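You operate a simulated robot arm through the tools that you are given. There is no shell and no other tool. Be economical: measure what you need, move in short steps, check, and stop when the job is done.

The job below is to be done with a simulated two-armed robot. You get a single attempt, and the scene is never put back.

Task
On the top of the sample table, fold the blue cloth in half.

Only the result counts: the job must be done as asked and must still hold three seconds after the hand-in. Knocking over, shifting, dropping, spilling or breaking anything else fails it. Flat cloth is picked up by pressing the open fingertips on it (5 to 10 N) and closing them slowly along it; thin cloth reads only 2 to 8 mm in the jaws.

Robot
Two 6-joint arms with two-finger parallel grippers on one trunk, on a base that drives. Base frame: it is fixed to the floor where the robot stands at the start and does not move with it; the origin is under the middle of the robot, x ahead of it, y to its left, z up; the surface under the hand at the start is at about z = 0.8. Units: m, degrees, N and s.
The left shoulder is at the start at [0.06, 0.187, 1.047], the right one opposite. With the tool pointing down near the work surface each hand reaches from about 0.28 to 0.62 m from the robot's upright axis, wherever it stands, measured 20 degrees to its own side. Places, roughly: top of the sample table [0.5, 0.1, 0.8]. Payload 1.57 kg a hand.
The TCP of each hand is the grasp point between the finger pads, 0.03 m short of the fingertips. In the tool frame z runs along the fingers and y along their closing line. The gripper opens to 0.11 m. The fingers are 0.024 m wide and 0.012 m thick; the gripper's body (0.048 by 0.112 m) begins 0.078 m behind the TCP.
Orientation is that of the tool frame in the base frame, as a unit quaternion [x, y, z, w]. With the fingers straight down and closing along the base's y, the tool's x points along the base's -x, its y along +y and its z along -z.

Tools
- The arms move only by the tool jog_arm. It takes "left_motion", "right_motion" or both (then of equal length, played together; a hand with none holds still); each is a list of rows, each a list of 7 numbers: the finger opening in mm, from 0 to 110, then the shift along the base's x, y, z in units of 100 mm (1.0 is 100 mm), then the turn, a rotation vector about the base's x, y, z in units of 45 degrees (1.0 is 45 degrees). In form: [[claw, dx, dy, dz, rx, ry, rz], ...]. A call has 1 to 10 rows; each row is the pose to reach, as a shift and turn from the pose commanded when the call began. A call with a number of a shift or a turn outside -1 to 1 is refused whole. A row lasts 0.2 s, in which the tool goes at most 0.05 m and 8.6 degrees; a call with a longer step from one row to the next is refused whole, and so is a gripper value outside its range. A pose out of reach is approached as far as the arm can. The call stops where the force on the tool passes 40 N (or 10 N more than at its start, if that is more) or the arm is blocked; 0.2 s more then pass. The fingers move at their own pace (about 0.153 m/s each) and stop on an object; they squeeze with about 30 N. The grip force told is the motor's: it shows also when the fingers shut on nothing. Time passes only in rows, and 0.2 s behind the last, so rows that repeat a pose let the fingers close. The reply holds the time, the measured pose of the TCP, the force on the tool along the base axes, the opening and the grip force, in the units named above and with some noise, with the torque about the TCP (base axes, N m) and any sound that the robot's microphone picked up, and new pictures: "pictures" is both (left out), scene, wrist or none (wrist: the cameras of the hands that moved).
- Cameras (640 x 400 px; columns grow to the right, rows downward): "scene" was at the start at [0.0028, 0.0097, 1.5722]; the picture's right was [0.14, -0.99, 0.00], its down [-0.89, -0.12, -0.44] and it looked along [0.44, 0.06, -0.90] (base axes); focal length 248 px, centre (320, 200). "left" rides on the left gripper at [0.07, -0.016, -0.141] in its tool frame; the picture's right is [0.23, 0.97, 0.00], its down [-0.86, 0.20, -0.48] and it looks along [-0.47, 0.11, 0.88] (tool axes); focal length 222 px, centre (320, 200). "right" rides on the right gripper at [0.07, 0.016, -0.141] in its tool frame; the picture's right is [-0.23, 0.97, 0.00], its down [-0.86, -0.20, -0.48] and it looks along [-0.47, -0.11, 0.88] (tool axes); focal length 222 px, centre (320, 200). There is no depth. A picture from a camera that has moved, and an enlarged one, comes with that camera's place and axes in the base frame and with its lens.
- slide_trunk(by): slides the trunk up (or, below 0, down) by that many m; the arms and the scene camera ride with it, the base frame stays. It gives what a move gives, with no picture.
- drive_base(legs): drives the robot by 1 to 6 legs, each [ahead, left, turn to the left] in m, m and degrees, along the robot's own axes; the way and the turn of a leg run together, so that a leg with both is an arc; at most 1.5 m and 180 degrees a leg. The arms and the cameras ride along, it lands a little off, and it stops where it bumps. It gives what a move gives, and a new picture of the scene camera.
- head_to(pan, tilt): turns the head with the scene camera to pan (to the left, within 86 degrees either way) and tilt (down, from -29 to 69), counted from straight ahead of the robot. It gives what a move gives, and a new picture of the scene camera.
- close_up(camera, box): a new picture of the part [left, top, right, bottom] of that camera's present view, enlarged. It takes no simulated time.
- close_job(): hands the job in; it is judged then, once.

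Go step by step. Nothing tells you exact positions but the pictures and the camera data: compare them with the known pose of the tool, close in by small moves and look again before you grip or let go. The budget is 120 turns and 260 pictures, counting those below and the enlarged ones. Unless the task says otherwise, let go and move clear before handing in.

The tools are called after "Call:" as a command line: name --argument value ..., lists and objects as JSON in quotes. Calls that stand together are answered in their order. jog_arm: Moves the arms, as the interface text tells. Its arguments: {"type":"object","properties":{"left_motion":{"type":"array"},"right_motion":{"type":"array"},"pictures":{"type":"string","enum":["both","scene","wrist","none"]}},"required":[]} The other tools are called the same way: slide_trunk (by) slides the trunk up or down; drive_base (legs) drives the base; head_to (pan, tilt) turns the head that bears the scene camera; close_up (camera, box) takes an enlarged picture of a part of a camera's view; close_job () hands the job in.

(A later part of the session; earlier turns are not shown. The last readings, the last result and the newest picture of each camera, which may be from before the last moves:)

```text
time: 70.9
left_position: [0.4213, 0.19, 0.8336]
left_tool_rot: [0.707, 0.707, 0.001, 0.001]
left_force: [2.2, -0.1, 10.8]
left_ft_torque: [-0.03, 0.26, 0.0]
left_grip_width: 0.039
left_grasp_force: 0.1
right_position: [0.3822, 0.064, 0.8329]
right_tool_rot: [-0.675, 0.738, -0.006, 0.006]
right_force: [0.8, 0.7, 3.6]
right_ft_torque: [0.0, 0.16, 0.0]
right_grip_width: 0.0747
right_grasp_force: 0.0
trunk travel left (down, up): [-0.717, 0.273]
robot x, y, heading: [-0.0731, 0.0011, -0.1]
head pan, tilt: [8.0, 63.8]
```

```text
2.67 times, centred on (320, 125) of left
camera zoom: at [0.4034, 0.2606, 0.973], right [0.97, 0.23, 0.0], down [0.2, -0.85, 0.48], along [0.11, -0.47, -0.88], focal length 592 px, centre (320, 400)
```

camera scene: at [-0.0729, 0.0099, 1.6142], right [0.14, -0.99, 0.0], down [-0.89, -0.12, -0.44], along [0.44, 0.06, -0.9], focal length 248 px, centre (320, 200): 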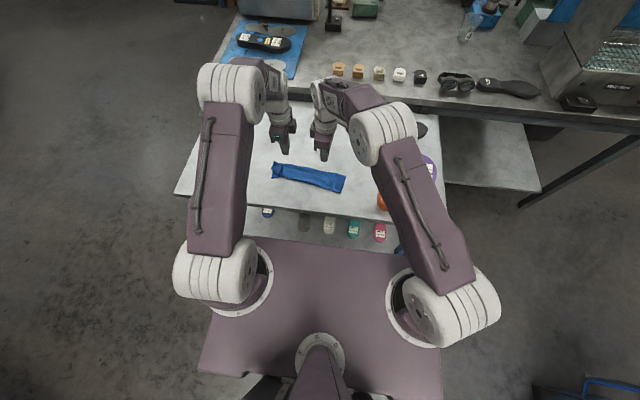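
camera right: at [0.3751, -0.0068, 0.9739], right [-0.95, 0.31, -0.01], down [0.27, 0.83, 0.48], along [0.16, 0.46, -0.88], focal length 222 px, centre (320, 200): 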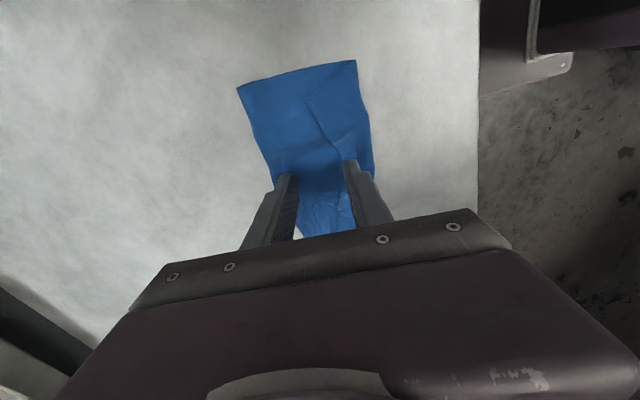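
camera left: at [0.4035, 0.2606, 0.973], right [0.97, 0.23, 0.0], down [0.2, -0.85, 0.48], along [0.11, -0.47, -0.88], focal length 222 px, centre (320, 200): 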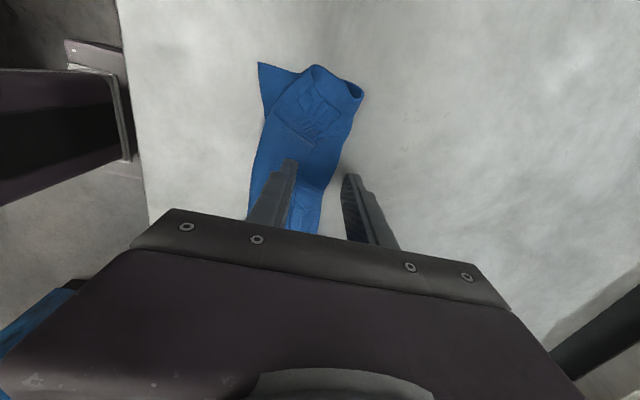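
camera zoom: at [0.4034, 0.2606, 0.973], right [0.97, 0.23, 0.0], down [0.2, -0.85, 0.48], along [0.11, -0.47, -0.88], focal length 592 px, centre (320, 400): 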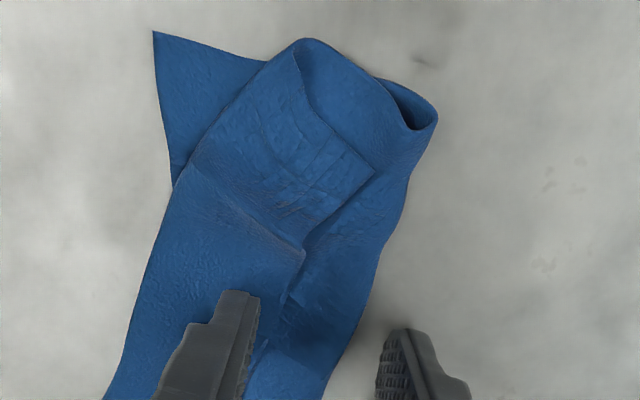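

The right hem is nearly out, so I'll keep going.

Call:
jog_arm --right_motion '[[82, -0.03, 0.003, 0, 0, 0, 0], [88, -0.06, 0.006, 0, 0, 0, 0], [94, -0.09, 0.009, 0, 0, 0, 0], [100, -0.12, 0.012, 0, 0, 0, 0], [106, -0.15, 0.015, 0, 0, 0, 0], [109, -0.18, 0.018, 0, 0, 0, 0], [109, -0.2, 0.02, 0, 0, 0, 0]]' --pictures "none"

Call:
close_up --camera "right" --box '[200, 40, 440, 190]'

```text
time: 72.5
left_position: [0.4212, 0.1905, 0.8329]
left_tool_rot: [0.707, 0.708, 0.001, 0.001]
left_force: [-3.2, -3.1, 10.3]
left_ft_torque: [-0.11, 0.38, 0.06]
left_grip_width: 0.0433
left_grasp_force: 1.9
right_position: [0.3615, 0.0645, 0.8333]
right_tool_rot: [-0.675, 0.738, -0.004, 0.006]
right_force: [4.0, 2.9, 7.4]
right_ft_torque: [0.11, 0.27, -0.17]
right_grip_width: 0.1059
right_grasp_force: 0.0
trunk travel left (down, up): [-0.717, 0.273]
robot x, y, heading: [-0.0779, -0.0029, -0.2]
head pan, tilt: [8.0, 63.8]
```

```text
2.67 times, centred on (320, 115) of right
camera zoom: at [0.3364, -0.0033, 0.9742], right [-0.95, 0.31, -0.01], down [0.27, 0.83, 0.48], along [0.16, 0.46, -0.88], focal length 592 px, centre (320, 427)
```

zoom: 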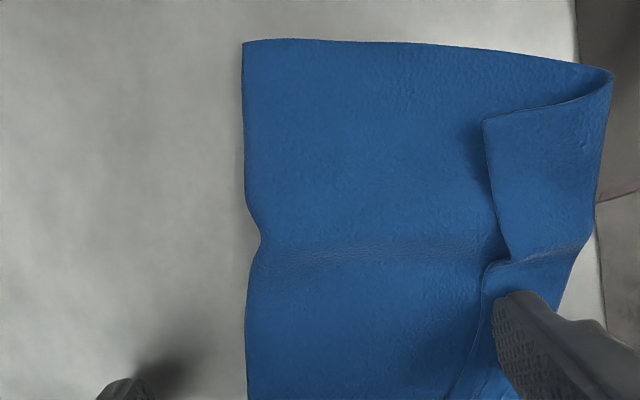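

The far finger has come off the back, so this stroke now only drags the cloth. I'll lift both hands and look.

Call:
jog_arm --left_motion '[[39, 0, 0, 0.3, 0, 0, 0], [39, 0, 0.1, 0.7, 0, 0, 0], [39, 0, 0.3, 1.0, 0, 0, 0], [39, 0, 0.5, 1.0, 0, 0, 0]]' --right_motion '[[109, 0, 0, 0.3, 0, 0, 0], [90, 0.1, -0.1, 0.7, 0, 0, 0], [70, 0.3, -0.4, 1.0, 0, 0, 0], [50, 0.5, -0.8, 1.0, 0, 0, 0]]' --pictures "none"

Call:
close_up --camera "scene" --box '[240, 140, 376, 225]'

Call:
close_up --camera "right" --box '[0, 0, 640, 400]'

Call:
close_up --camera "left" --box '[0, 0, 640, 400]'

```text
time: 73.5
left_position: [0.4227, 0.2409, 0.9312]
left_tool_rot: [0.707, 0.708, -0.001, -0.002]
left_force: [0.2, 0.9, 0.0]
left_ft_torque: [0.02, 0.0, 0.0]
left_grip_width: 0.0391
left_grasp_force: 0.1
right_position: [0.4112, -0.0156, 0.9316]
right_tool_rot: [-0.676, 0.737, -0.004, 0.005]
right_force: [0.3, 0.8, -0.8]
right_ft_torque: [0.03, 0.05, -0.01]
right_grip_width: 0.05
right_grasp_force: 0.1
trunk travel left (down, up): [-0.717, 0.273]
robot x, y, heading: [-0.0774, -0.0013, 0.1]
head pan, tilt: [8.0, 63.8]
```

```text
4.71 times, centred on (308, 182) of scene
camera zoom: at [-0.0714, 0.0089, 1.6142], right [0.14, -0.99, 0.0], down [-0.89, -0.12, -0.44], along [0.44, 0.06, -0.9], focal length 1168 px, centre (376, 282)
```

zoom: 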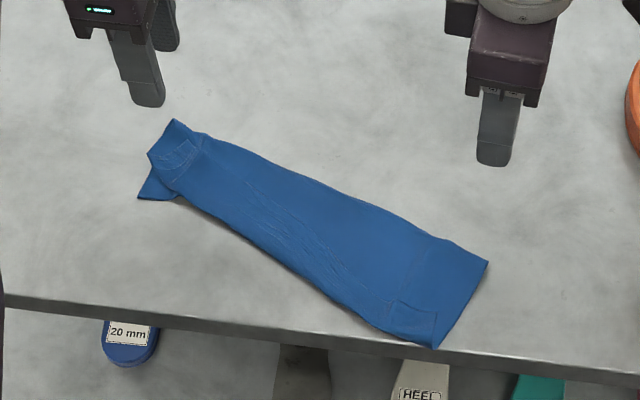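

```text
1.00 times, centred on (320, 200) of right (not enlarged: the box is as wide or as high as the picture)
camera zoom: at [0.3874, -0.0834, 1.0732], right [-0.95, 0.31, -0.01], down [0.27, 0.83, 0.48], along [0.16, 0.46, -0.88], focal length 222 px, centre (320, 200)
```

zoom: 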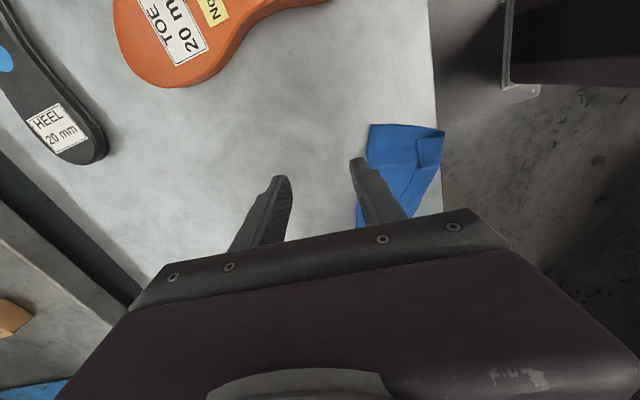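

```text
1.00 times, centred on (320, 200) of left (not enlarged: the box is as wide or as high as the picture)
camera zoom: at [0.4057, 0.3114, 1.0718], right [0.97, 0.23, 0.0], down [0.2, -0.85, 0.48], along [0.11, -0.47, -0.88], focal length 222 px, centre (320, 200)
```

zoom: 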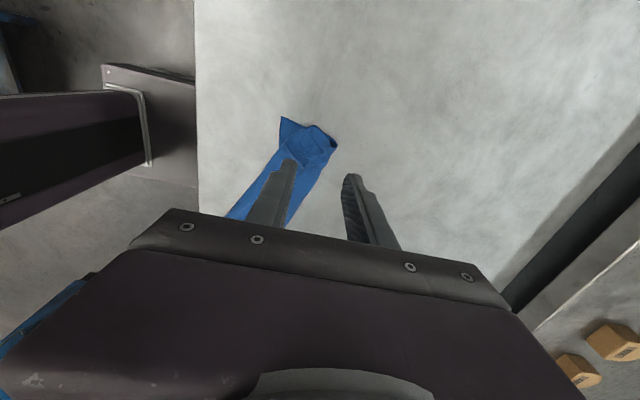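

The strip is now turned about 20° with its right end at the table's near edge, and the hem survives only at the two ends. I'll pin the left part and swing the right end back onto the table by pressing and dragging. First I lower both hands.

Call:
jog_arm --left_motion '[[20, -0.05, -0.1, 0, 0, 0, 0], [20, -0.1, -0.25, -0.2, 0, 0, 0], [20, -0.18, -0.41, -0.5, 0, 0, 0], [20, -0.18, -0.41, -0.86, 0, 0, 0], [20, -0.18, -0.41, -0.86, 0, 0, 0]]' --right_motion '[[30, -0.25, 0.1, 0, 0, 0, 0], [30, -0.5, 0.25, -0.2, 0, 0, 0], [30, -0.76, 0.46, -0.5, 0, 0, 0], [30, -0.76, 0.46, -0.87, 0, 0, 0], [30, -0.76, 0.46, -0.87, 0, 0, 0]]' --pictures "wrist"

```text
time: 74.7
left_position: [0.403, 0.199, 0.8465]
left_tool_rot: [0.707, 0.707, 0.001, 0.0]
left_force: [0.8, 0.9, 0.4]
left_ft_torque: [-0.01, 0.0, -0.01]
left_grip_width: 0.02
left_grasp_force: 0.0
right_position: [0.3344, 0.0313, 0.8456]
right_tool_rot: [-0.675, 0.737, -0.005, 0.005]
right_force: [0.1, -0.3, 0.6]
right_ft_torque: [0.0, 0.02, -0.03]
right_grip_width: 0.0301
right_grasp_force: 0.0
trunk travel left (down, up): [-0.717, 0.273]
robot x, y, heading: [-0.0795, -0.0041, -0.1]
head pan, tilt: [8.0, 63.8]
camera right: at [0.3104, -0.0372, 0.9864], right [-0.95, 0.31, -0.01], down [0.27, 0.83, 0.48], along [0.16, 0.46, -0.88], focal length 222 px, centre (320, 200)
camera left: at [0.3864, 0.2701, 0.9859], right [0.97, 0.23, 0.0], down [0.2, -0.85, 0.48], along [0.11, -0.47, -0.88], focal length 222 px, centre (320, 200)
```

right: 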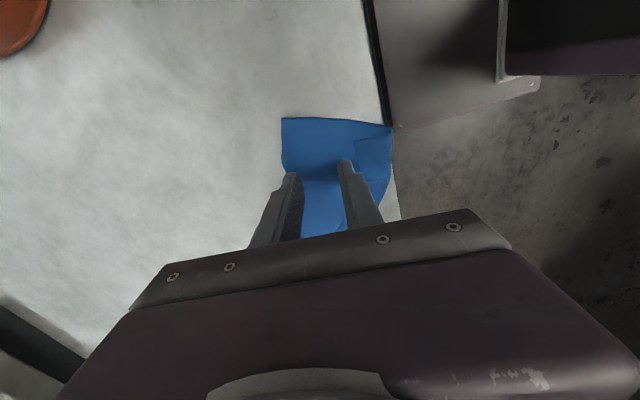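
left: 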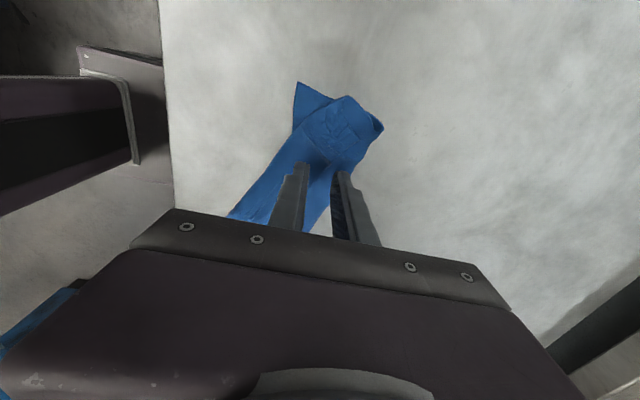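

Call:
jog_arm --left_motion '[[20, 0, 0, -0.1, 0, 0, 0], [20, 0, 0, -0.13, 0, 0, 0], [20, 0, 0, -0.14, 0, 0, 0], [20, 0, 0, -0.145, 0, 0, 0], [20, 0, 0, -0.145, 0, 0, 0]]' --right_motion '[[30, 0, 0, -0.1, 0, 0, 0], [30, 0, 0, -0.13, 0, 0, 0], [30, 0, 0, -0.135, 0, 0, 0], [30, 0, 0, -0.14, 0, 0, 0], [30, 0, 0, -0.14, 0, 0, 0]]' --pictures "none"

```text
time: 75.9
left_position: [0.4017, 0.1988, 0.8325]
left_tool_rot: [0.706, 0.708, 0.001, 0.001]
left_force: [0.3, 1.0, 16.1]
left_ft_torque: [0.07, 0.26, -0.01]
left_grip_width: 0.0194
left_grasp_force: 0.3
right_position: [0.3335, 0.0305, 0.8307]
right_tool_rot: [-0.676, 0.737, -0.005, 0.007]
right_force: [1.3, 0.2, 4.9]
right_ft_torque: [-0.06, 0.03, 0.02]
right_grip_width: 0.0299
right_grasp_force: 0.2
trunk travel left (down, up): [-0.717, 0.273]
robot x, y, heading: [-0.0787, 0.002, -0.3]
head pan, tilt: [8.0, 63.8]
```

Left 16 N, right 5 N. I'll swing the right end round the left pivot in small steps.

Call:
jog_arm --left_motion '[[20, 0, 0, 0, 0, 0, 0.054], [20, 0, 0, 0, 0, 0, 0.108], [20, 0, 0, 0, 0, 0, 0.162], [20, 0, 0, 0, 0, 0, 0.216], [20, 0, 0, 0, 0, 0, 0.27], [20, 0, 0, 0, 0, 0, 0.325], [20, 0, 0, 0, 0, 0, 0.38], [20, 0, 0, 0, 0, 0, 0.433]]' --right_motion '[[30, 0.1, -0.05, -0.003, 0, 0, 0.054], [30, 0.2, -0.095, -0.003, 0, 0, 0.108], [30, 0.3, -0.14, -0.003, 0, 0, 0.162], [30, 0.4, -0.175, -0.003, 0, 0, 0.216], [30, 0.5, -0.205, -0.003, 0, 0, 0.27], [30, 0.6, -0.23, -0.003, 0, 0, 0.325], [30, 0.7, -0.25, -0.003, 0, 0, 0.38], [30, 0.79, -0.265, -0.003, 0, 0, 0.433]]' --pictures "none"

Call:
close_up --camera "right" --box '[200, 40, 440, 190]'

Call:
close_up --camera "scene" --box '[240, 140, 376, 225]'

```text
time: 77.7
left_position: [0.4022, 0.1989, 0.8315]
left_tool_rot: [0.577, 0.817, 0.002, 0.002]
left_force: [1.8, -3.6, 13.3]
left_ft_torque: [-0.15, 0.21, 0.08]
left_grip_width: 0.0175
left_grasp_force: 0.1
right_position: [0.413, 0.004, 0.8312]
right_tool_rot: [0.791, -0.612, 0.005, -0.007]
right_force: [-1.6, 5.5, 7.3]
right_ft_torque: [0.09, 0.1, -0.04]
right_grip_width: 0.0296
right_grasp_force: 0.1
trunk travel left (down, up): [-0.717, 0.273]
robot x, y, heading: [-0.0743, 0.0001, -0.2]
head pan, tilt: [8.0, 63.8]
```

```text
2.67 times, centred on (320, 115) of right
camera zoom: at [0.412, -0.0687, 0.9731], right [-1.0, -0.02, -0.01], down [-0.03, 0.88, 0.48], along [0.0, 0.48, -0.88], focal length 592 px, centre (320, 427)
```

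zoom: 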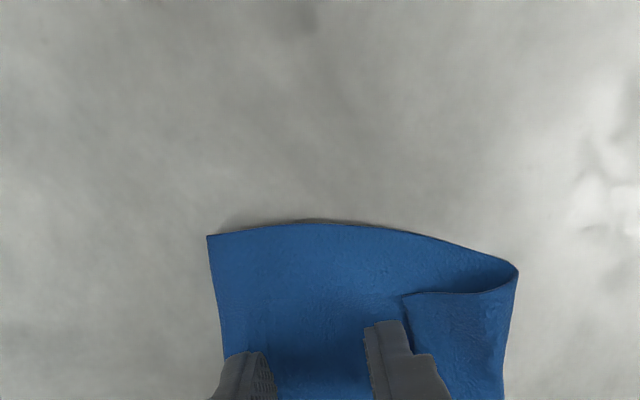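

```text
4.71 times, centred on (308, 182) of scene
camera zoom: at [-0.077, 0.0089, 1.6142], right [0.14, -0.99, 0.0], down [-0.89, -0.12, -0.44], along [0.44, 0.06, -0.9], focal length 1168 px, centre (376, 282)
```

zoom: 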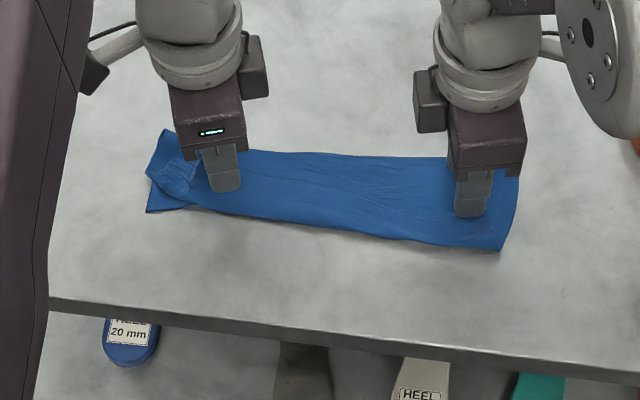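

That worked well: the strip is straight again, about 8.5 cm wide and well on the table. Next I repeat the tread stroke at the right end, where about 3 cm of hem remains at x≈0.388. I'll reposition the right fingers across that edge.

Call:
jog_arm --right_motion '[[30, 0, 0, 0.1, 0, 0, 0], [20, 0, 0, 0.15, 0, 0, -0.12], [10, -0.1, -0.02, 0.15, 0, 0, -0.24], [10, -0.24, -0.04, 0.15, 0, 0, -0.32], [10, -0.24, -0.04, 0.15, 0, 0, -0.32]]' --pictures "none"

Call:
close_up --camera "right" --box '[220, 80, 420, 205]'

```text
time: 78.9
left_position: [0.4027, 0.1995, 0.8317]
left_tool_rot: [0.577, 0.817, 0.001, 0.001]
left_force: [1.9, -0.4, 23.4]
left_ft_torque: [-0.13, 0.28, 0.03]
left_grip_width: 0.0189
left_grasp_force: 0.1
right_position: [0.3896, 0.0001, 0.8463]
right_tool_rot: [-0.707, 0.707, -0.005, 0.007]
right_force: [-0.1, 0.0, 0.5]
right_ft_torque: [0.02, -0.03, 0.0]
right_grip_width: 0.0098
right_grasp_force: 0.1
trunk travel left (down, up): [-0.717, 0.273]
robot x, y, heading: [-0.0747, -0.0033, 0.0]
head pan, tilt: [8.0, 63.8]
```

```text
3.20 times, centred on (320, 142) of right
camera zoom: at [0.3703, -0.0701, 0.9878], right [-0.97, 0.23, -0.01], down [0.19, 0.85, 0.48], along [0.12, 0.47, -0.87], focal length 711 px, centre (320, 384)
```

zoom: 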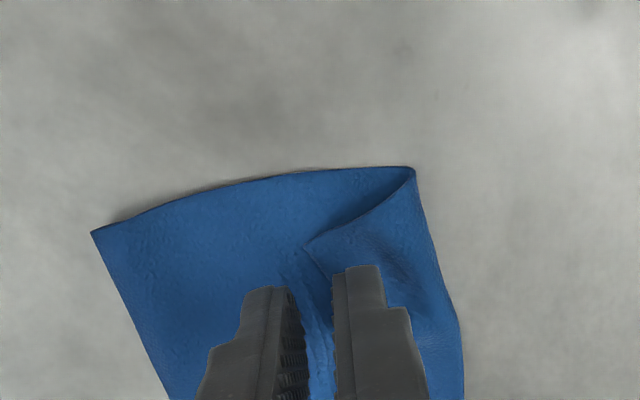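

The fingers straddle the hem edge at its corner. I'll press and stroke.

Call:
jog_arm --right_motion '[[10, 0, 0, -0.1, 0, 0, 0], [10, 0, 0, -0.13, 0, 0, 0], [10, 0, 0, -0.14, 0, 0, 0], [10, 0, 0, -0.15, 0, 0, 0], [10, 0, 0, -0.15, 0, 0, 0]]' --pictures "none"

```text
time: 80.1
left_position: [0.4014, 0.1997, 0.832]
left_tool_rot: [0.576, 0.817, 0.001, 0.001]
left_force: [4.2, 1.2, 16.7]
left_ft_torque: [-0.06, 0.15, -0.01]
left_grip_width: 0.0176
left_grasp_force: 0.1
right_position: [0.3885, 0.0, 0.8311]
right_tool_rot: [0.707, -0.707, 0.005, -0.007]
right_force: [-1.2, -1.8, 13.2]
right_ft_torque: [-0.09, 0.16, 0.03]
right_grip_width: 0.0104
right_grasp_force: 0.1
trunk travel left (down, up): [-0.717, 0.273]
robot x, y, heading: [-0.0739, -0.0023, 0.1]
head pan, tilt: [8.0, 63.8]
```

Call:
jog_arm --right_motion '[[16, -0.03, 0, 0.005, 0, 0, 0], [22, -0.06, 0, 0.005, 0, 0, 0], [28, -0.09, 0, 0.005, 0, 0, 0], [34, -0.12, 0, 0.005, 0, 0, 0], [40, -0.15, 0, 0.005, 0, 0, 0], [46, -0.18, 0, 0.005, 0, 0, 0], [52, -0.21, 0, 0.005, 0, 0, 0], [58, -0.24, 0, 0.005, 0, 0, 0], [64, -0.27, 0, 0.005, 0, 0, 0], [64, -0.27, 0, 0.005, 0, 0, 0]]' --pictures "none"

Call:
close_up --camera "right" --box '[200, 60, 440, 210]'

Call:
close_up --camera "scene" --box '[240, 140, 376, 225]'

```text
time: 82.3
left_position: [0.4022, 0.2001, 0.8325]
left_tool_rot: [0.577, 0.817, 0.002, 0.001]
left_force: [1.7, -3.5, 17.9]
left_ft_torque: [-0.19, 0.24, 0.03]
left_grip_width: 0.019
left_grasp_force: 0.1
right_position: [0.3631, 0.0017, 0.8327]
right_tool_rot: [0.707, -0.707, 0.005, -0.007]
right_force: [4.7, 5.0, 17.1]
right_ft_torque: [0.1, 0.52, -0.2]
right_grip_width: 0.0594
right_grasp_force: 0.1
trunk travel left (down, up): [-0.717, 0.273]
robot x, y, heading: [-0.0774, -0.0011, 0.1]
head pan, tilt: [8.0, 63.8]
```

```text
2.67 times, centred on (320, 135) of right
camera zoom: at [0.3438, -0.0691, 0.9737], right [-0.97, 0.23, -0.02], down [0.19, 0.85, 0.48], along [0.12, 0.47, -0.87], focal length 592 px, centre (320, 373)
```

zoom: 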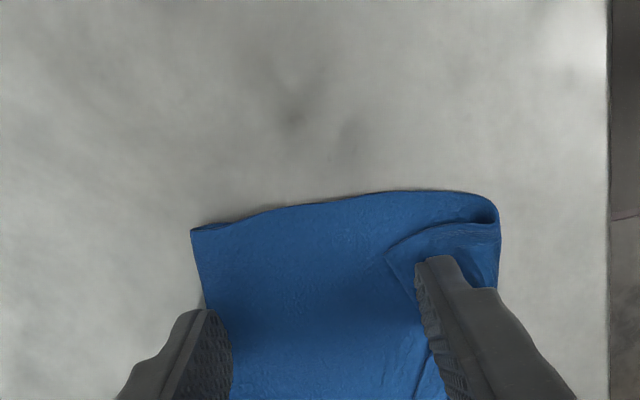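

```text
4.71 times, centred on (308, 182) of scene
camera zoom: at [-0.0764, 0.0088, 1.6144], right [0.14, -0.99, 0.0], down [-0.89, -0.12, -0.44], along [0.44, 0.06, -0.9], focal length 1168 px, centre (376, 282)
```

zoom: 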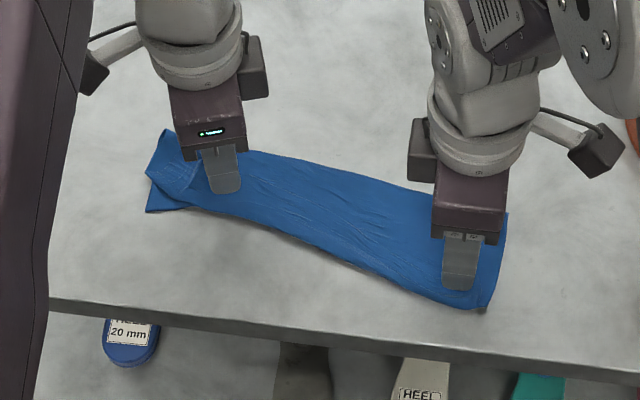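

This time the near finger carried most of the load and dragged the whole end, leaving the hem at x≈0.338. I'll reset onto its edge with a slight tilt so the far, anchoring finger presses harder.

Call:
jog_arm --right_motion '[[60, 0, 0, 0.1, 0, 0, 0], [40, 0, 0, 0.15, 0, 0, 0], [20, -0.12, -0.02, 0.15, 0, 0.03, 0], [10, -0.24, -0.02, 0.12, 0, 0.055, 0], [10, -0.24, -0.02, 0.05, 0, 0.055, 0], [10, -0.24, -0.02, 0.02, 0, 0.055, 0], [10, -0.24, -0.02, 0.01, 0, 0.055, 0], [10, -0.24, -0.02, 0.01, 0, 0.055, 0]]' --pictures "none"

Call:
close_up --camera "right" --box '[200, 60, 440, 210]'

```text
time: 84.1
left_position: [0.4013, 0.1994, 0.8322]
left_tool_rot: [0.576, 0.817, 0.001, 0.001]
left_force: [1.0, -0.5, 23.1]
left_ft_torque: [-0.13, 0.3, 0.02]
left_grip_width: 0.0192
left_grasp_force: 0.1
right_position: [0.3368, -0.0016, 0.8325]
right_tool_rot: [-0.707, 0.708, 0.011, -0.008]
right_force: [0.0, 1.2, 3.7]
right_ft_torque: [0.02, -0.07, -0.01]
right_grip_width: 0.0101
right_grasp_force: 0.1
trunk travel left (down, up): [-0.717, 0.273]
robot x, y, heading: [-0.0735, 0.0028, -0.0]
head pan, tilt: [8.0, 63.8]
```

```text
2.67 times, centred on (320, 135) of right
camera zoom: at [0.3251, -0.0715, 0.9744], right [-0.97, 0.23, 0.03], down [0.21, 0.85, 0.48], along [0.08, 0.47, -0.88], focal length 592 px, centre (320, 373)
```

zoom: 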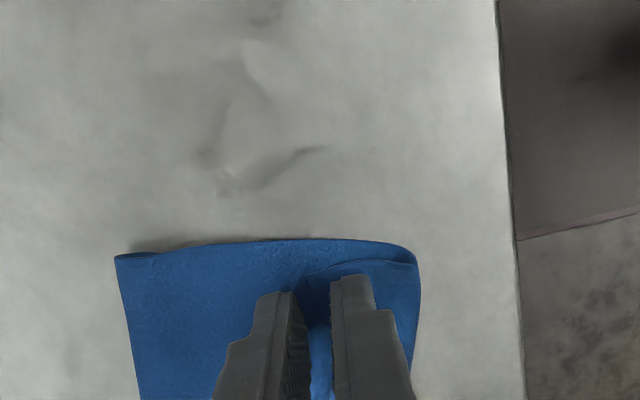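

Call:
jog_arm --right_motion '[[10, 0, 0, -0.005, 0, 0, 0], [14, -0.02, 0, -0.005, 0, -0.008, 0], [18, -0.04, 0, -0.005, 0, -0.015, 0], [22, -0.06, 0, -0.005, 0, -0.02, 0], [26, -0.08, 0, -0.005, 0, -0.024, 0], [30, -0.1, 0, -0.005, 0, -0.027, 0], [34, -0.12, 0, -0.005, 0, -0.03, 0], [38, -0.14, 0, -0.005, 0, -0.032, 0], [42, -0.16, 0, -0.005, 0, -0.034, 0], [42, -0.16, 0, -0.005, 0, -0.034, 0]]' --pictures "none"

Call:
close_up --camera "right" --box '[200, 60, 440, 210]'

```text
time: 86.3
left_position: [0.4027, 0.1989, 0.8333]
left_tool_rot: [0.577, 0.817, 0.001, 0.001]
left_force: [0.6, -1.5, 23.4]
left_ft_torque: [-0.14, 0.34, 0.0]
left_grip_width: 0.0195
left_grasp_force: 0.0
right_position: [0.323, -0.0019, 0.8326]
right_tool_rot: [0.708, -0.707, -0.001, -0.001]
right_force: [0.6, 1.5, 4.0]
right_ft_torque: [0.03, 0.06, -0.02]
right_grip_width: 0.0397
right_grasp_force: 0.1
trunk travel left (down, up): [-0.717, 0.273]
robot x, y, heading: [-0.0772, 0.0023, -0.1]
head pan, tilt: [8.0, 63.8]
```

```text
2.67 times, centred on (320, 135) of right
camera zoom: at [0.3061, -0.0713, 0.9743], right [-0.97, 0.23, 0.0], down [0.2, 0.85, 0.48], along [0.11, 0.47, -0.88], focal length 592 px, centre (320, 373)
```

zoom: 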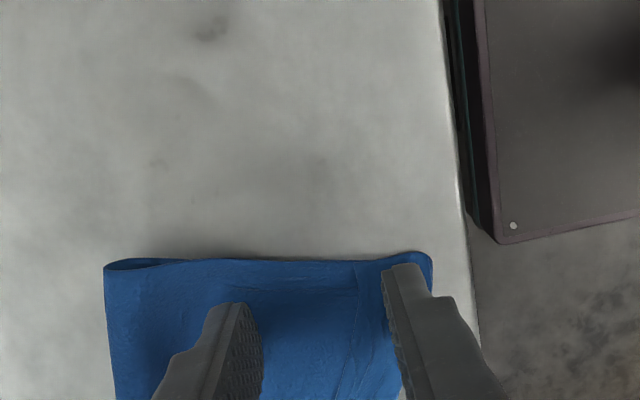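

Almost unrolled. I'll lift the right hand and inspect the end.

Call:
jog_arm --right_motion '[[42, 0, 0, 0.2, 0, 0, 0], [42, 0, -0.05, 0.5, 0, 0, 0], [42, 0.1, -0.1, 0.7, 0, 0, 0], [42, 0.2, -0.3, 0.8, 0, 0, 0]]' --pictures "none"

Call:
close_up --camera "right" --box '[240, 80, 480, 230]'

Call:
close_up --camera "scene" --box '[264, 152, 360, 212]'

```text
time: 87.3
left_position: [0.4028, 0.199, 0.8321]
left_tool_rot: [0.576, 0.818, 0.002, 0.001]
left_force: [0.8, 0.1, 24.3]
left_ft_torque: [-0.11, 0.35, -0.02]
left_grip_width: 0.0191
left_grasp_force: 0.1
right_position: [0.341, -0.0317, 0.9135]
right_tool_rot: [-0.707, 0.707, 0.002, 0.0]
right_force: [0.6, -0.3, 0.3]
right_ft_torque: [0.03, 0.05, -0.02]
right_grip_width: 0.0421
right_grasp_force: 0.0
trunk travel left (down, up): [-0.717, 0.273]
robot x, y, heading: [-0.0726, 0.0004, 0.1]
head pan, tilt: [8.0, 63.8]
```

```text
2.67 times, centred on (360, 155) of right
camera zoom: at [0.3246, -0.1017, 1.0553], right [-0.97, 0.23, 0.0], down [0.2, 0.85, 0.48], along [0.11, 0.47, -0.88], focal length 592 px, centre (213, 320)
```

zoom: 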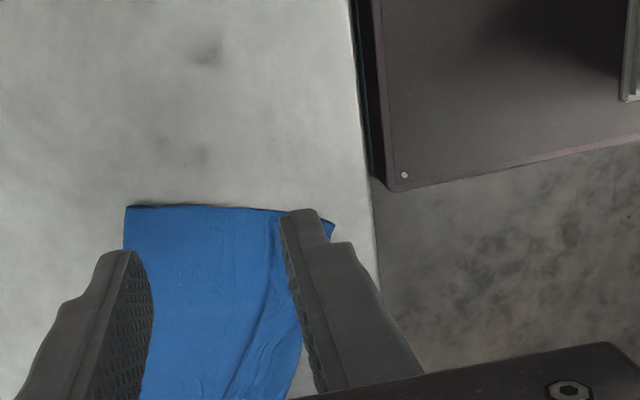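

```text
6.67 times, centred on (312, 182) of scene
camera zoom: at [-0.076, 0.0078, 1.6143], right [0.14, -0.99, 0.0], down [-0.89, -0.12, -0.44], along [0.44, 0.06, -0.9], focal length 1655 px, centre (373, 320)
```

zoom: 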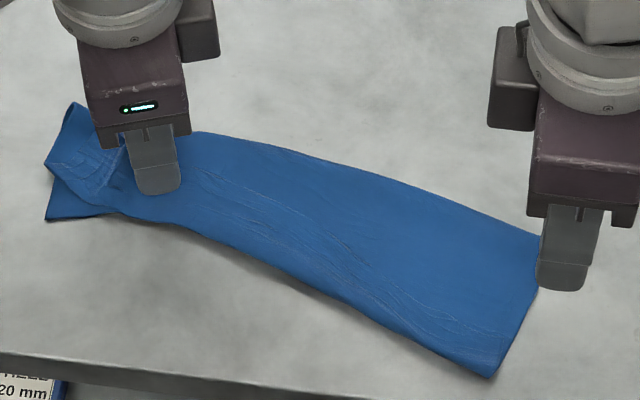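

The right end is clean now: the hem tapers from nothing there to its full width at the left. Now the left side: I'll lift the left hand and look.

Call:
jog_arm --left_motion '[[20, 0, 0, 0.2, 0, 0, -0.1], [20, 0, 0.05, 0.5, 0, 0, -0.25], [20, 0, 0.1, 0.7, 0, 0, -0.43], [20, 0.05, 0.25, 0.8, 0, 0, -0.43]]' --right_motion '[[42, 0.1, -0.2, 0, 0, 0, 0], [42, 0.2, -0.4, 0, 0, 0, 0], [42, 0.3, -0.5, 0, 0, 0, 0], [42, 0.3, -0.5, 0, 0, 0, 0]]' --pictures "none"

Call:
close_up --camera "left" --box '[200, 70, 440, 220]'

Call:
close_up --camera "scene" --box '[264, 152, 360, 212]'

```text
time: 88.3
left_position: [0.4087, 0.2254, 0.9114]
left_tool_rot: [0.706, 0.708, 0.0, 0.001]
left_force: [-0.5, 0.6, -0.6]
left_ft_torque: [0.02, 0.03, 0.04]
left_grip_width: 0.0198
left_grasp_force: 0.1
right_position: [0.3737, -0.0806, 0.9113]
right_tool_rot: [0.708, -0.706, -0.002, 0.0]
right_force: [-0.3, 0.4, 0.5]
right_ft_torque: [-0.02, 0.01, 0.04]
right_grip_width: 0.0423
right_grasp_force: 0.0
trunk travel left (down, up): [-0.717, 0.273]
robot x, y, heading: [-0.0747, 0.0025, 0.1]
head pan, tilt: [8.0, 63.8]
```

```text
2.67 times, centred on (320, 145) of left
camera zoom: at [0.3909, 0.297, 1.0523], right [0.97, 0.23, 0.0], down [0.2, -0.85, 0.48], along [0.11, -0.47, -0.88], focal length 592 px, centre (320, 347)
```

zoom: 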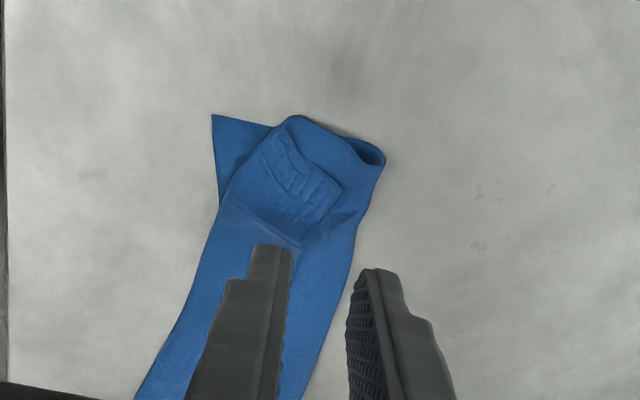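

```text
6.67 times, centred on (312, 182) of scene
camera zoom: at [-0.0728, 0.0105, 1.6142], right [0.14, -0.99, 0.0], down [-0.89, -0.12, -0.44], along [0.44, 0.06, -0.9], focal length 1655 px, centre (373, 320)
```

zoom: 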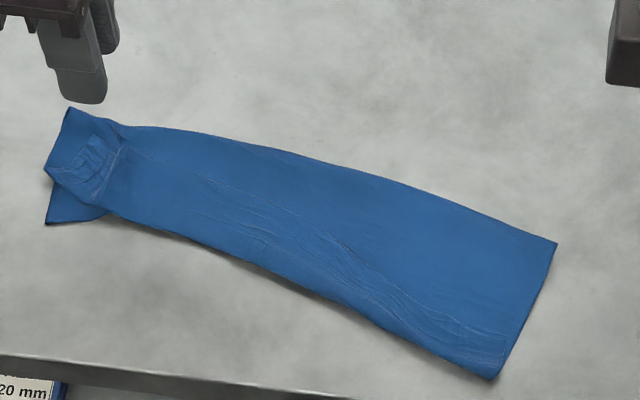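

Now the left stroke: the left fingers will straddle the hem edge at (0.398, 0.195), while the right hand pins the flap's back part near (0.385, 0.07).

Call:
jog_arm --left_motion '[[10, -0.05, -0.1, 0, 0, 0, 0], [10, -0.11, -0.3, -0.1, 0, 0, 0], [10, -0.11, -0.3, -0.4, 0, 0.03, 0], [10, -0.11, -0.3, -0.65, 0, 0.055, 0], [10, -0.11, -0.3, -0.65, 0, 0.055, 0]]' --right_motion '[[10, 0.02, 0.3, 0, 0, 0, 0], [10, 0.05, 0.6, 0, 0, 0, 0], [10, 0.1, 0.9, 0, 0, 0, 0], [10, 0.1, 1.0, 0, 0, 0, 0], [10, 0.1, 1.0, 0, 0, 0, 0]]' --pictures "none"

Call:
jog_arm --left_motion '[[10, 0, 0, 0, 0, 0, 0], [10, 0, 0, 0, 0, 0, 0], [10, 0, 0, 0, 0, 0, 0], [10, 0, 0, 0, 0, 0, 0], [10, 0, 0, 0, 0, 0, 0]]' --right_motion '[[10, 0, 0.3, 0, 0, 0, 0], [10, 0, 0.5, -0.3, 0, 0, 0], [10, 0, 0.5, -0.65, 0, 0, 0], [10, 0, 0.5, -0.77, 0, 0, 0], [10, 0, 0.5, -0.78, 0, 0, 0]]' --pictures "none"

Call:
close_up --camera "left" --box '[200, 70, 440, 220]'

```text
time: 89.5
left_position: [0.396, 0.195, 0.8473]
left_tool_rot: [0.706, 0.708, -0.015, -0.014]
left_force: [-0.1, -0.1, 0.2]
left_ft_torque: [-0.01, -0.01, 0.0]
left_grip_width: 0.0102
left_grasp_force: 0.1
right_position: [0.3837, 0.0184, 0.9118]
right_tool_rot: [0.707, -0.707, -0.002, 0.0]
right_force: [-0.2, 0.4, 0.7]
right_ft_torque: [0.03, -0.02, -0.01]
right_grip_width: 0.0098
right_grasp_force: 0.1
trunk travel left (down, up): [-0.717, 0.273]
robot x, y, heading: [-0.0727, 0.0032, -0.2]
head pan, tilt: [8.0, 63.8]
```

```text
time: 90.7
left_position: [0.3966, 0.1947, 0.8464]
left_tool_rot: [0.705, 0.709, -0.015, -0.016]
left_force: [0.5, -0.2, 0.3]
left_ft_torque: [0.02, -0.01, 0.0]
left_grip_width: 0.0101
left_grasp_force: 0.1
right_position: [0.3842, 0.0678, 0.833]
right_tool_rot: [0.707, -0.707, -0.002, 0.0]
right_force: [0.3, -0.6, 0.8]
right_ft_torque: [0.02, 0.01, -0.02]
right_grip_width: 0.0099
right_grasp_force: 0.0
trunk travel left (down, up): [-0.717, 0.273]
robot x, y, heading: [-0.0759, -0.0013, 0.1]
head pan, tilt: [8.0, 63.8]
```

```text
2.67 times, centred on (320, 145) of left
camera zoom: at [0.3863, 0.2651, 0.9876], right [0.97, 0.23, -0.04], down [0.22, -0.85, 0.47], along [0.07, -0.47, -0.88], focal length 592 px, centre (320, 347)
```

zoom: 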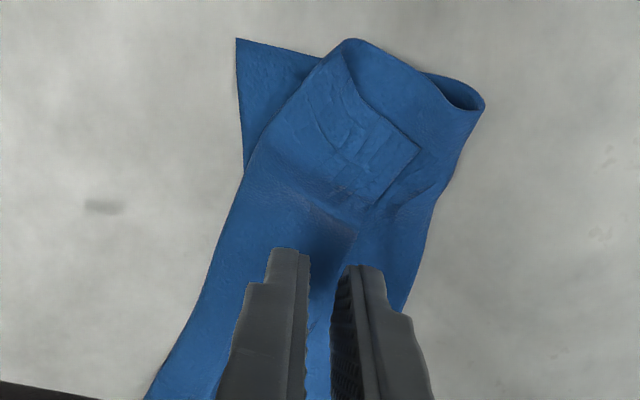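

The left fingers straddle the edge. I'll press both hands.

Call:
jog_arm --left_motion '[[10, 0, 0, -0.08, 0, 0, 0], [10, 0, 0, -0.12, 0, 0, 0], [10, 0, 0, -0.13, 0, 0, 0], [10, 0, 0, -0.135, 0, 0, 0], [10, 0, 0, -0.135, 0, 0, 0]]' --right_motion '[[10, 0, 0, -0.005, 0, 0, 0], [10, 0, 0, -0.01, 0, 0, 0], [10, 0, 0, -0.015, 0, 0, 0], [10, 0, 0, -0.017, 0, 0, 0], [10, 0, 0, -0.017, 0, 0, 0]]' --pictures "none"

```text
time: 91.9
left_position: [0.3971, 0.1949, 0.833]
left_tool_rot: [0.705, 0.709, -0.015, -0.016]
left_force: [-0.5, 0.5, 2.8]
left_ft_torque: [0.0, 0.0, -0.04]
left_grip_width: 0.0102
left_grasp_force: 0.1
right_position: [0.3842, 0.0685, 0.8325]
right_tool_rot: [-0.707, 0.707, 0.002, -0.001]
right_force: [0.0, 0.1, 5.3]
right_ft_torque: [-0.01, 0.07, 0.01]
right_grip_width: 0.01
right_grasp_force: 0.0
trunk travel left (down, up): [-0.717, 0.273]
robot x, y, heading: [-0.0771, 0.0028, -0.2]
head pan, tilt: [8.0, 63.8]
```

Good contact. Now the left stroke, levelling the tilt as it opens.

Call:
jog_arm --left_motion '[[10, 0, 0, -0.006, 0, 0, 0], [14, -0.02, 0, -0.006, 0, -0.008, 0], [18, -0.04, 0, -0.006, 0, -0.015, 0], [22, -0.06, 0, -0.006, 0, -0.02, 0], [26, -0.08, 0, -0.006, 0, -0.024, 0], [30, -0.1, 0, -0.006, 0, -0.027, 0], [34, -0.12, 0, -0.006, 0, -0.03, 0], [38, -0.14, 0, -0.006, 0, -0.032, 0], [42, -0.16, 0, -0.006, 0, -0.034, 0], [46, -0.18, 0, -0.006, 0, -0.036, 0]]' --pictures "none"

Call:
close_up --camera "left" --box '[200, 70, 440, 220]'

```text
time: 94.1
left_position: [0.3799, 0.1954, 0.8328]
left_tool_rot: [0.705, 0.71, -0.005, -0.005]
left_force: [0.6, -1.3, 6.7]
left_ft_torque: [0.05, -0.18, -0.06]
left_grip_width: 0.0467
left_grasp_force: 0.2
right_position: [0.3835, 0.0678, 0.8327]
right_tool_rot: [0.707, -0.707, -0.002, 0.0]
right_force: [0.2, 0.4, 4.8]
right_ft_torque: [0.05, 0.01, 0.01]
right_grip_width: 0.01
right_grasp_force: 0.1
trunk travel left (down, up): [-0.717, 0.273]
robot x, y, heading: [-0.0744, -0.0005, -0.1]
head pan, tilt: [8.0, 63.8]
```

```text
2.67 times, centred on (320, 145) of left
camera zoom: at [0.3637, 0.2654, 0.9734], right [0.97, 0.23, -0.01], down [0.21, -0.85, 0.48], along [0.1, -0.47, -0.88], focal length 592 px, centre (320, 347)
```

zoom: 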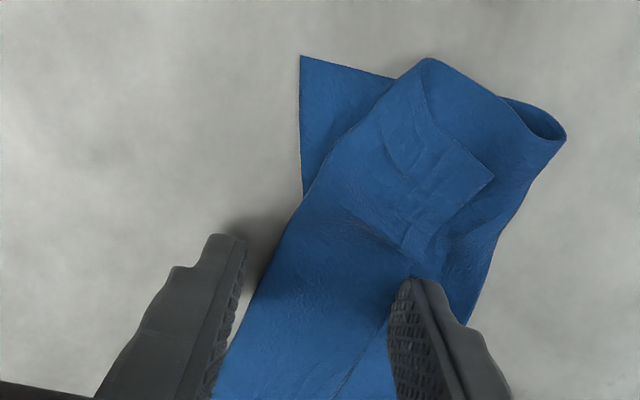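

The near finger slid off without taking the hem because the far finger carried too much load. I'll reset on the edge with less tilt.

Call:
jog_arm --left_motion '[[46, 0, 0, 0.1, 0, 0, 0], [30, 0.05, 0, 0.15, 0, 0, 0], [10, 0.17, 0, 0.15, 0, 0.006, 0], [10, 0.17, 0, 0.1, 0, 0.006, 0], [10, 0.17, 0, 0.04, 0, 0.006, 0], [10, 0.17, 0, 0.01, 0, 0.006, 0], [10, 0.17, 0, 0.003, 0, 0.006, 0], [10, 0.17, 0, 0.003, 0, 0.006, 0]]' --pictures "none"

```text
time: 95.9
left_position: [0.3947, 0.1947, 0.8323]
left_tool_rot: [0.705, 0.709, -0.006, -0.006]
left_force: [1.5, -0.5, 6.4]
left_ft_torque: [0.0, -0.01, 0.01]
left_grip_width: 0.0101
left_grasp_force: 0.0
right_position: [0.3836, 0.0686, 0.8323]
right_tool_rot: [0.708, -0.707, 0.0, -0.001]
right_force: [-0.1, 0.4, 5.4]
right_ft_torque: [0.03, 0.0, 0.04]
right_grip_width: 0.0098
right_grasp_force: 0.0
trunk travel left (down, up): [-0.717, 0.273]
robot x, y, heading: [-0.0781, 0.0013, -0.3]
head pan, tilt: [8.0, 63.8]
```

Balanced at 6.4 N with no torque. I'll stroke again, checking halfway.

Call:
jog_arm --left_motion '[[14, -0.02, 0, 0, 0, -0.005, 0], [18, -0.04, 0, 0, 0, -0.01, 0], [22, -0.06, 0, 0, 0, -0.014, 0], [26, -0.08, 0, 0, 0, -0.017, 0], [30, -0.1, 0, 0, 0, -0.02, 0], [30, -0.1, 0, 0, 0, -0.02, 0]]' --pictures "none"

Call:
close_up --camera "left" --box '[200, 70, 440, 220]'

```text
time: 97.3
left_position: [0.3855, 0.1946, 0.8324]
left_tool_rot: [0.706, 0.708, -0.001, -0.001]
left_force: [3.3, -0.3, 15.3]
left_ft_torque: [0.02, 0.23, 0.02]
left_grip_width: 0.0273
left_grasp_force: 0.0
right_position: [0.384, 0.0682, 0.8328]
right_tool_rot: [0.707, -0.707, -0.001, 0.0]
right_force: [-0.1, 1.6, 2.7]
right_ft_torque: [0.02, 0.05, 0.04]
right_grip_width: 0.0099
right_grasp_force: 0.1
trunk travel left (down, up): [-0.717, 0.273]
robot x, y, heading: [-0.078, 0.0004, 0.1]
head pan, tilt: [8.0, 63.8]
```

```text
2.67 times, centred on (320, 145) of left
camera zoom: at [0.3686, 0.2655, 0.973], right [0.97, 0.23, 0.0], down [0.2, -0.85, 0.48], along [0.11, -0.47, -0.88], focal length 592 px, centre (320, 347)
```

zoom: 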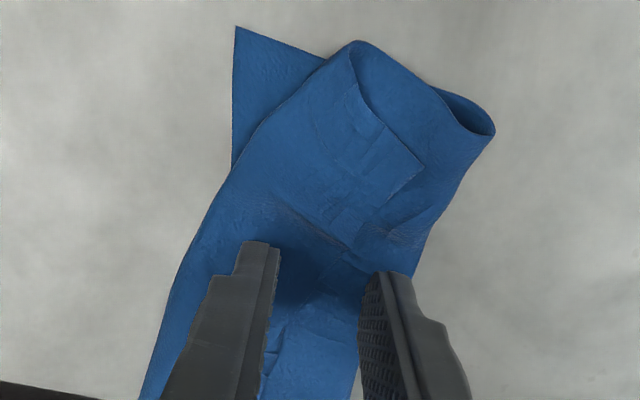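

The hem is moving with the near finger. I'll ease the load a bit and continue.

Call:
jog_arm --left_motion '[[34, -0.02, 0, 0.003, 0, 0.006, 0], [38, -0.04, 0, 0.003, 0, 0.006, 0], [42, -0.06, 0, 0.003, 0, 0.006, 0], [46, -0.08, 0, 0.003, 0, 0.006, 0], [50, -0.1, 0, 0.003, 0, 0.006, 0], [54, -0.12, 0, 0.003, 0, 0.006, 0], [58, -0.14, 0, 0.003, 0, 0.006, 0], [62, -0.16, 0, 0.003, 0, 0.006, 0], [62, -0.16, 0, 0.003, 0, 0.006, 0]]' --pictures "none"

Call:
close_up --camera "left" --box '[200, 70, 440, 220]'

Call:
close_up --camera "scene" --box '[264, 152, 360, 212]'

```text
time: 99.3
left_position: [0.3695, 0.1957, 0.8341]
left_tool_rot: [0.706, 0.708, -0.003, -0.002]
left_force: [0.0, -0.9, 0.9]
left_ft_torque: [-0.03, 0.03, -0.01]
left_grip_width: 0.0619
left_grasp_force: 0.1
right_position: [0.3838, 0.0684, 0.8314]
right_tool_rot: [0.707, -0.707, -0.002, 0.0]
right_force: [-0.9, 0.4, 7.6]
right_ft_torque: [0.01, 0.05, 0.03]
right_grip_width: 0.0104
right_grasp_force: 0.0
trunk travel left (down, up): [-0.717, 0.273]
robot x, y, heading: [-0.0773, 0.0001, 0.0]
head pan, tilt: [8.0, 63.8]
```

```text
2.67 times, centred on (320, 145) of left
camera zoom: at [0.3533, 0.2654, 0.9741], right [0.97, 0.23, -0.01], down [0.21, -0.85, 0.48], along [0.1, -0.47, -0.88], focal length 592 px, centre (320, 347)
```

zoom: 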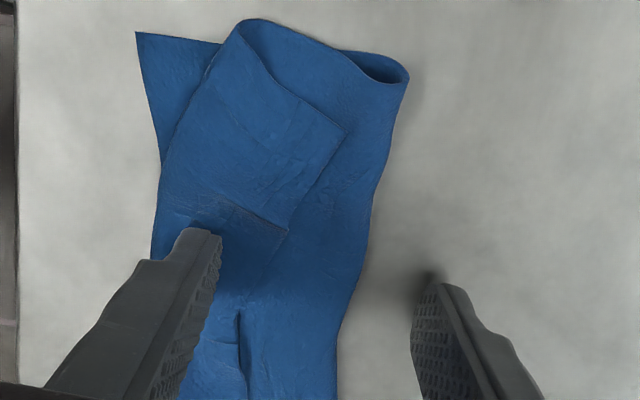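

```text
6.67 times, centred on (312, 182) of scene
camera zoom: at [-0.0741, 0.0095, 1.6142], right [0.14, -0.99, 0.0], down [-0.89, -0.12, -0.44], along [0.44, 0.06, -0.9], focal length 1655 px, centre (373, 320)
```

zoom: 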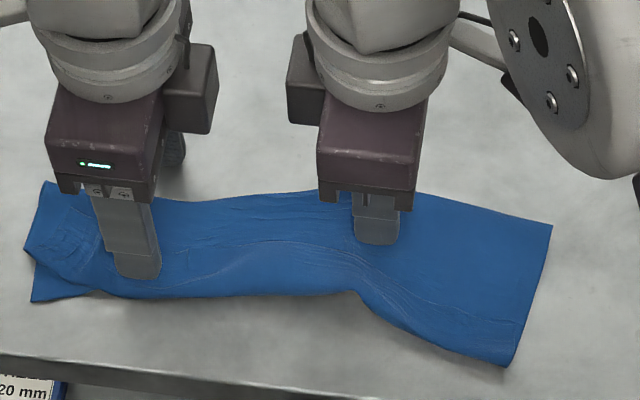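

Good progress: the hem is nearly out in the middle and only the left end remains, with its corner at about (0.364, 0.241). I'll set up another stroke at the left end.

Call:
jog_arm --left_motion '[[62, 0, 0, 0.1, 0, 0, 0], [40, 0, 0.1, 0.2, 0, 0, 0], [20, -0.04, 0.25, 0.2, 0, 0, 0], [8, -0.08, 0.37, 0.2, 0, 0, 0], [8, -0.08, 0.37, 0.15, 0, 0.02, 0], [8, -0.08, 0.37, 0.15, 0, 0.02, 0]]' --pictures "none"

Call:
close_up --camera "left" --box '[200, 90, 440, 240]'

```text
time: 100.7
left_position: [0.3622, 0.2333, 0.8484]
left_tool_rot: [0.705, 0.709, -0.008, -0.007]
left_force: [-0.9, -0.9, 0.2]
left_ft_torque: [0.01, -0.01, 0.02]
left_grip_width: 0.0081
left_grasp_force: 0.0
right_position: [0.384, 0.0687, 0.8322]
right_tool_rot: [0.708, -0.707, -0.001, 0.0]
right_force: [-0.9, -0.8, 7.4]
right_ft_torque: [-0.01, 0.02, 0.0]
right_grip_width: 0.01
right_grasp_force: 0.2
trunk travel left (down, up): [-0.717, 0.273]
robot x, y, heading: [-0.0752, -0.0021, -0.1]
head pan, tilt: [8.0, 63.8]
```

```text
2.67 times, centred on (320, 165) of left
camera zoom: at [0.348, 0.3028, 0.989], right [0.97, 0.23, -0.02], down [0.21, -0.85, 0.47], along [0.09, -0.47, -0.88], focal length 592 px, centre (320, 293)
```

zoom: 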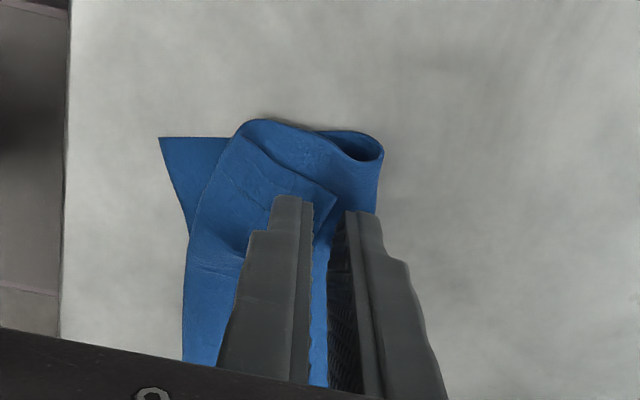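

Call:
jog_arm --left_motion '[[8, 0, 0, -0.08, 0, 0, 0], [8, 0, 0, -0.12, 0, 0, 0], [8, 0, 0, -0.14, 0, 0, 0], [8, 0, 0, -0.15, 0, 0, 0], [8, 0, 0, -0.16, 0, 0, 0], [8, 0, 0, -0.16, 0, 0, 0]]' --pictures "none"

```text
time: 102.1
left_position: [0.3603, 0.2328, 0.8323]
left_tool_rot: [0.705, 0.709, -0.008, -0.008]
left_force: [-0.5, -0.9, 9.0]
left_ft_torque: [-0.04, 0.05, 0.04]
left_grip_width: 0.0079
left_grasp_force: 0.0
right_position: [0.3836, 0.068, 0.8316]
right_tool_rot: [-0.707, 0.708, 0.001, 0.0]
right_force: [1.2, 1.0, 4.0]
right_ft_torque: [0.04, -0.01, 0.01]
right_grip_width: 0.0098
right_grasp_force: 0.0
trunk travel left (down, up): [-0.717, 0.273]
robot x, y, heading: [-0.0798, 0.0009, 0.0]
head pan, tilt: [8.0, 63.8]
```

Call:
jog_arm --left_motion '[[12, -0.02, 0, 0, 0, -0.003, 0], [16, -0.04, 0, 0, 0, -0.006, 0], [20, -0.06, 0, 0, 0, -0.009, 0], [24, -0.08, 0, 0, 0, -0.012, 0], [28, -0.1, 0, 0, 0, -0.014, 0], [32, -0.12, 0, 0, 0, -0.016, 0], [36, -0.14, 0, 0, 0, -0.017, 0], [40, -0.16, 0, 0, 0, -0.018, 0], [40, -0.16, 0, 0, 0, -0.018, 0]]' --pictures "none"

Call:
close_up --camera "left" --box '[200, 90, 440, 240]'

```text
time: 104.1
left_position: [0.3457, 0.2309, 0.8329]
left_tool_rot: [0.705, 0.709, -0.003, -0.003]
left_force: [3.9, -0.2, 20.3]
left_ft_torque: [0.09, 0.39, -0.01]
left_grip_width: 0.0366
left_grasp_force: 0.0
right_position: [0.3821, 0.0678, 0.832]
right_tool_rot: [0.707, -0.707, -0.003, 0.0]
right_force: [-0.1, 0.7, 2.0]
right_ft_torque: [0.01, 0.05, 0.05]
right_grip_width: 0.01
right_grasp_force: 0.1
trunk travel left (down, up): [-0.717, 0.273]
robot x, y, heading: [-0.0772, 0.0031, 0.0]
head pan, tilt: [8.0, 63.8]
```

```text
2.67 times, centred on (320, 165) of left
camera zoom: at [0.3293, 0.3016, 0.9729], right [0.97, 0.23, -0.01], down [0.21, -0.85, 0.48], along [0.1, -0.47, -0.88], focal length 592 px, centre (320, 293)
```

zoom: 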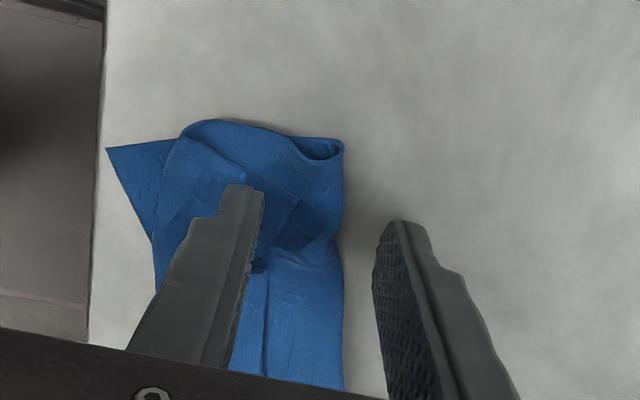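

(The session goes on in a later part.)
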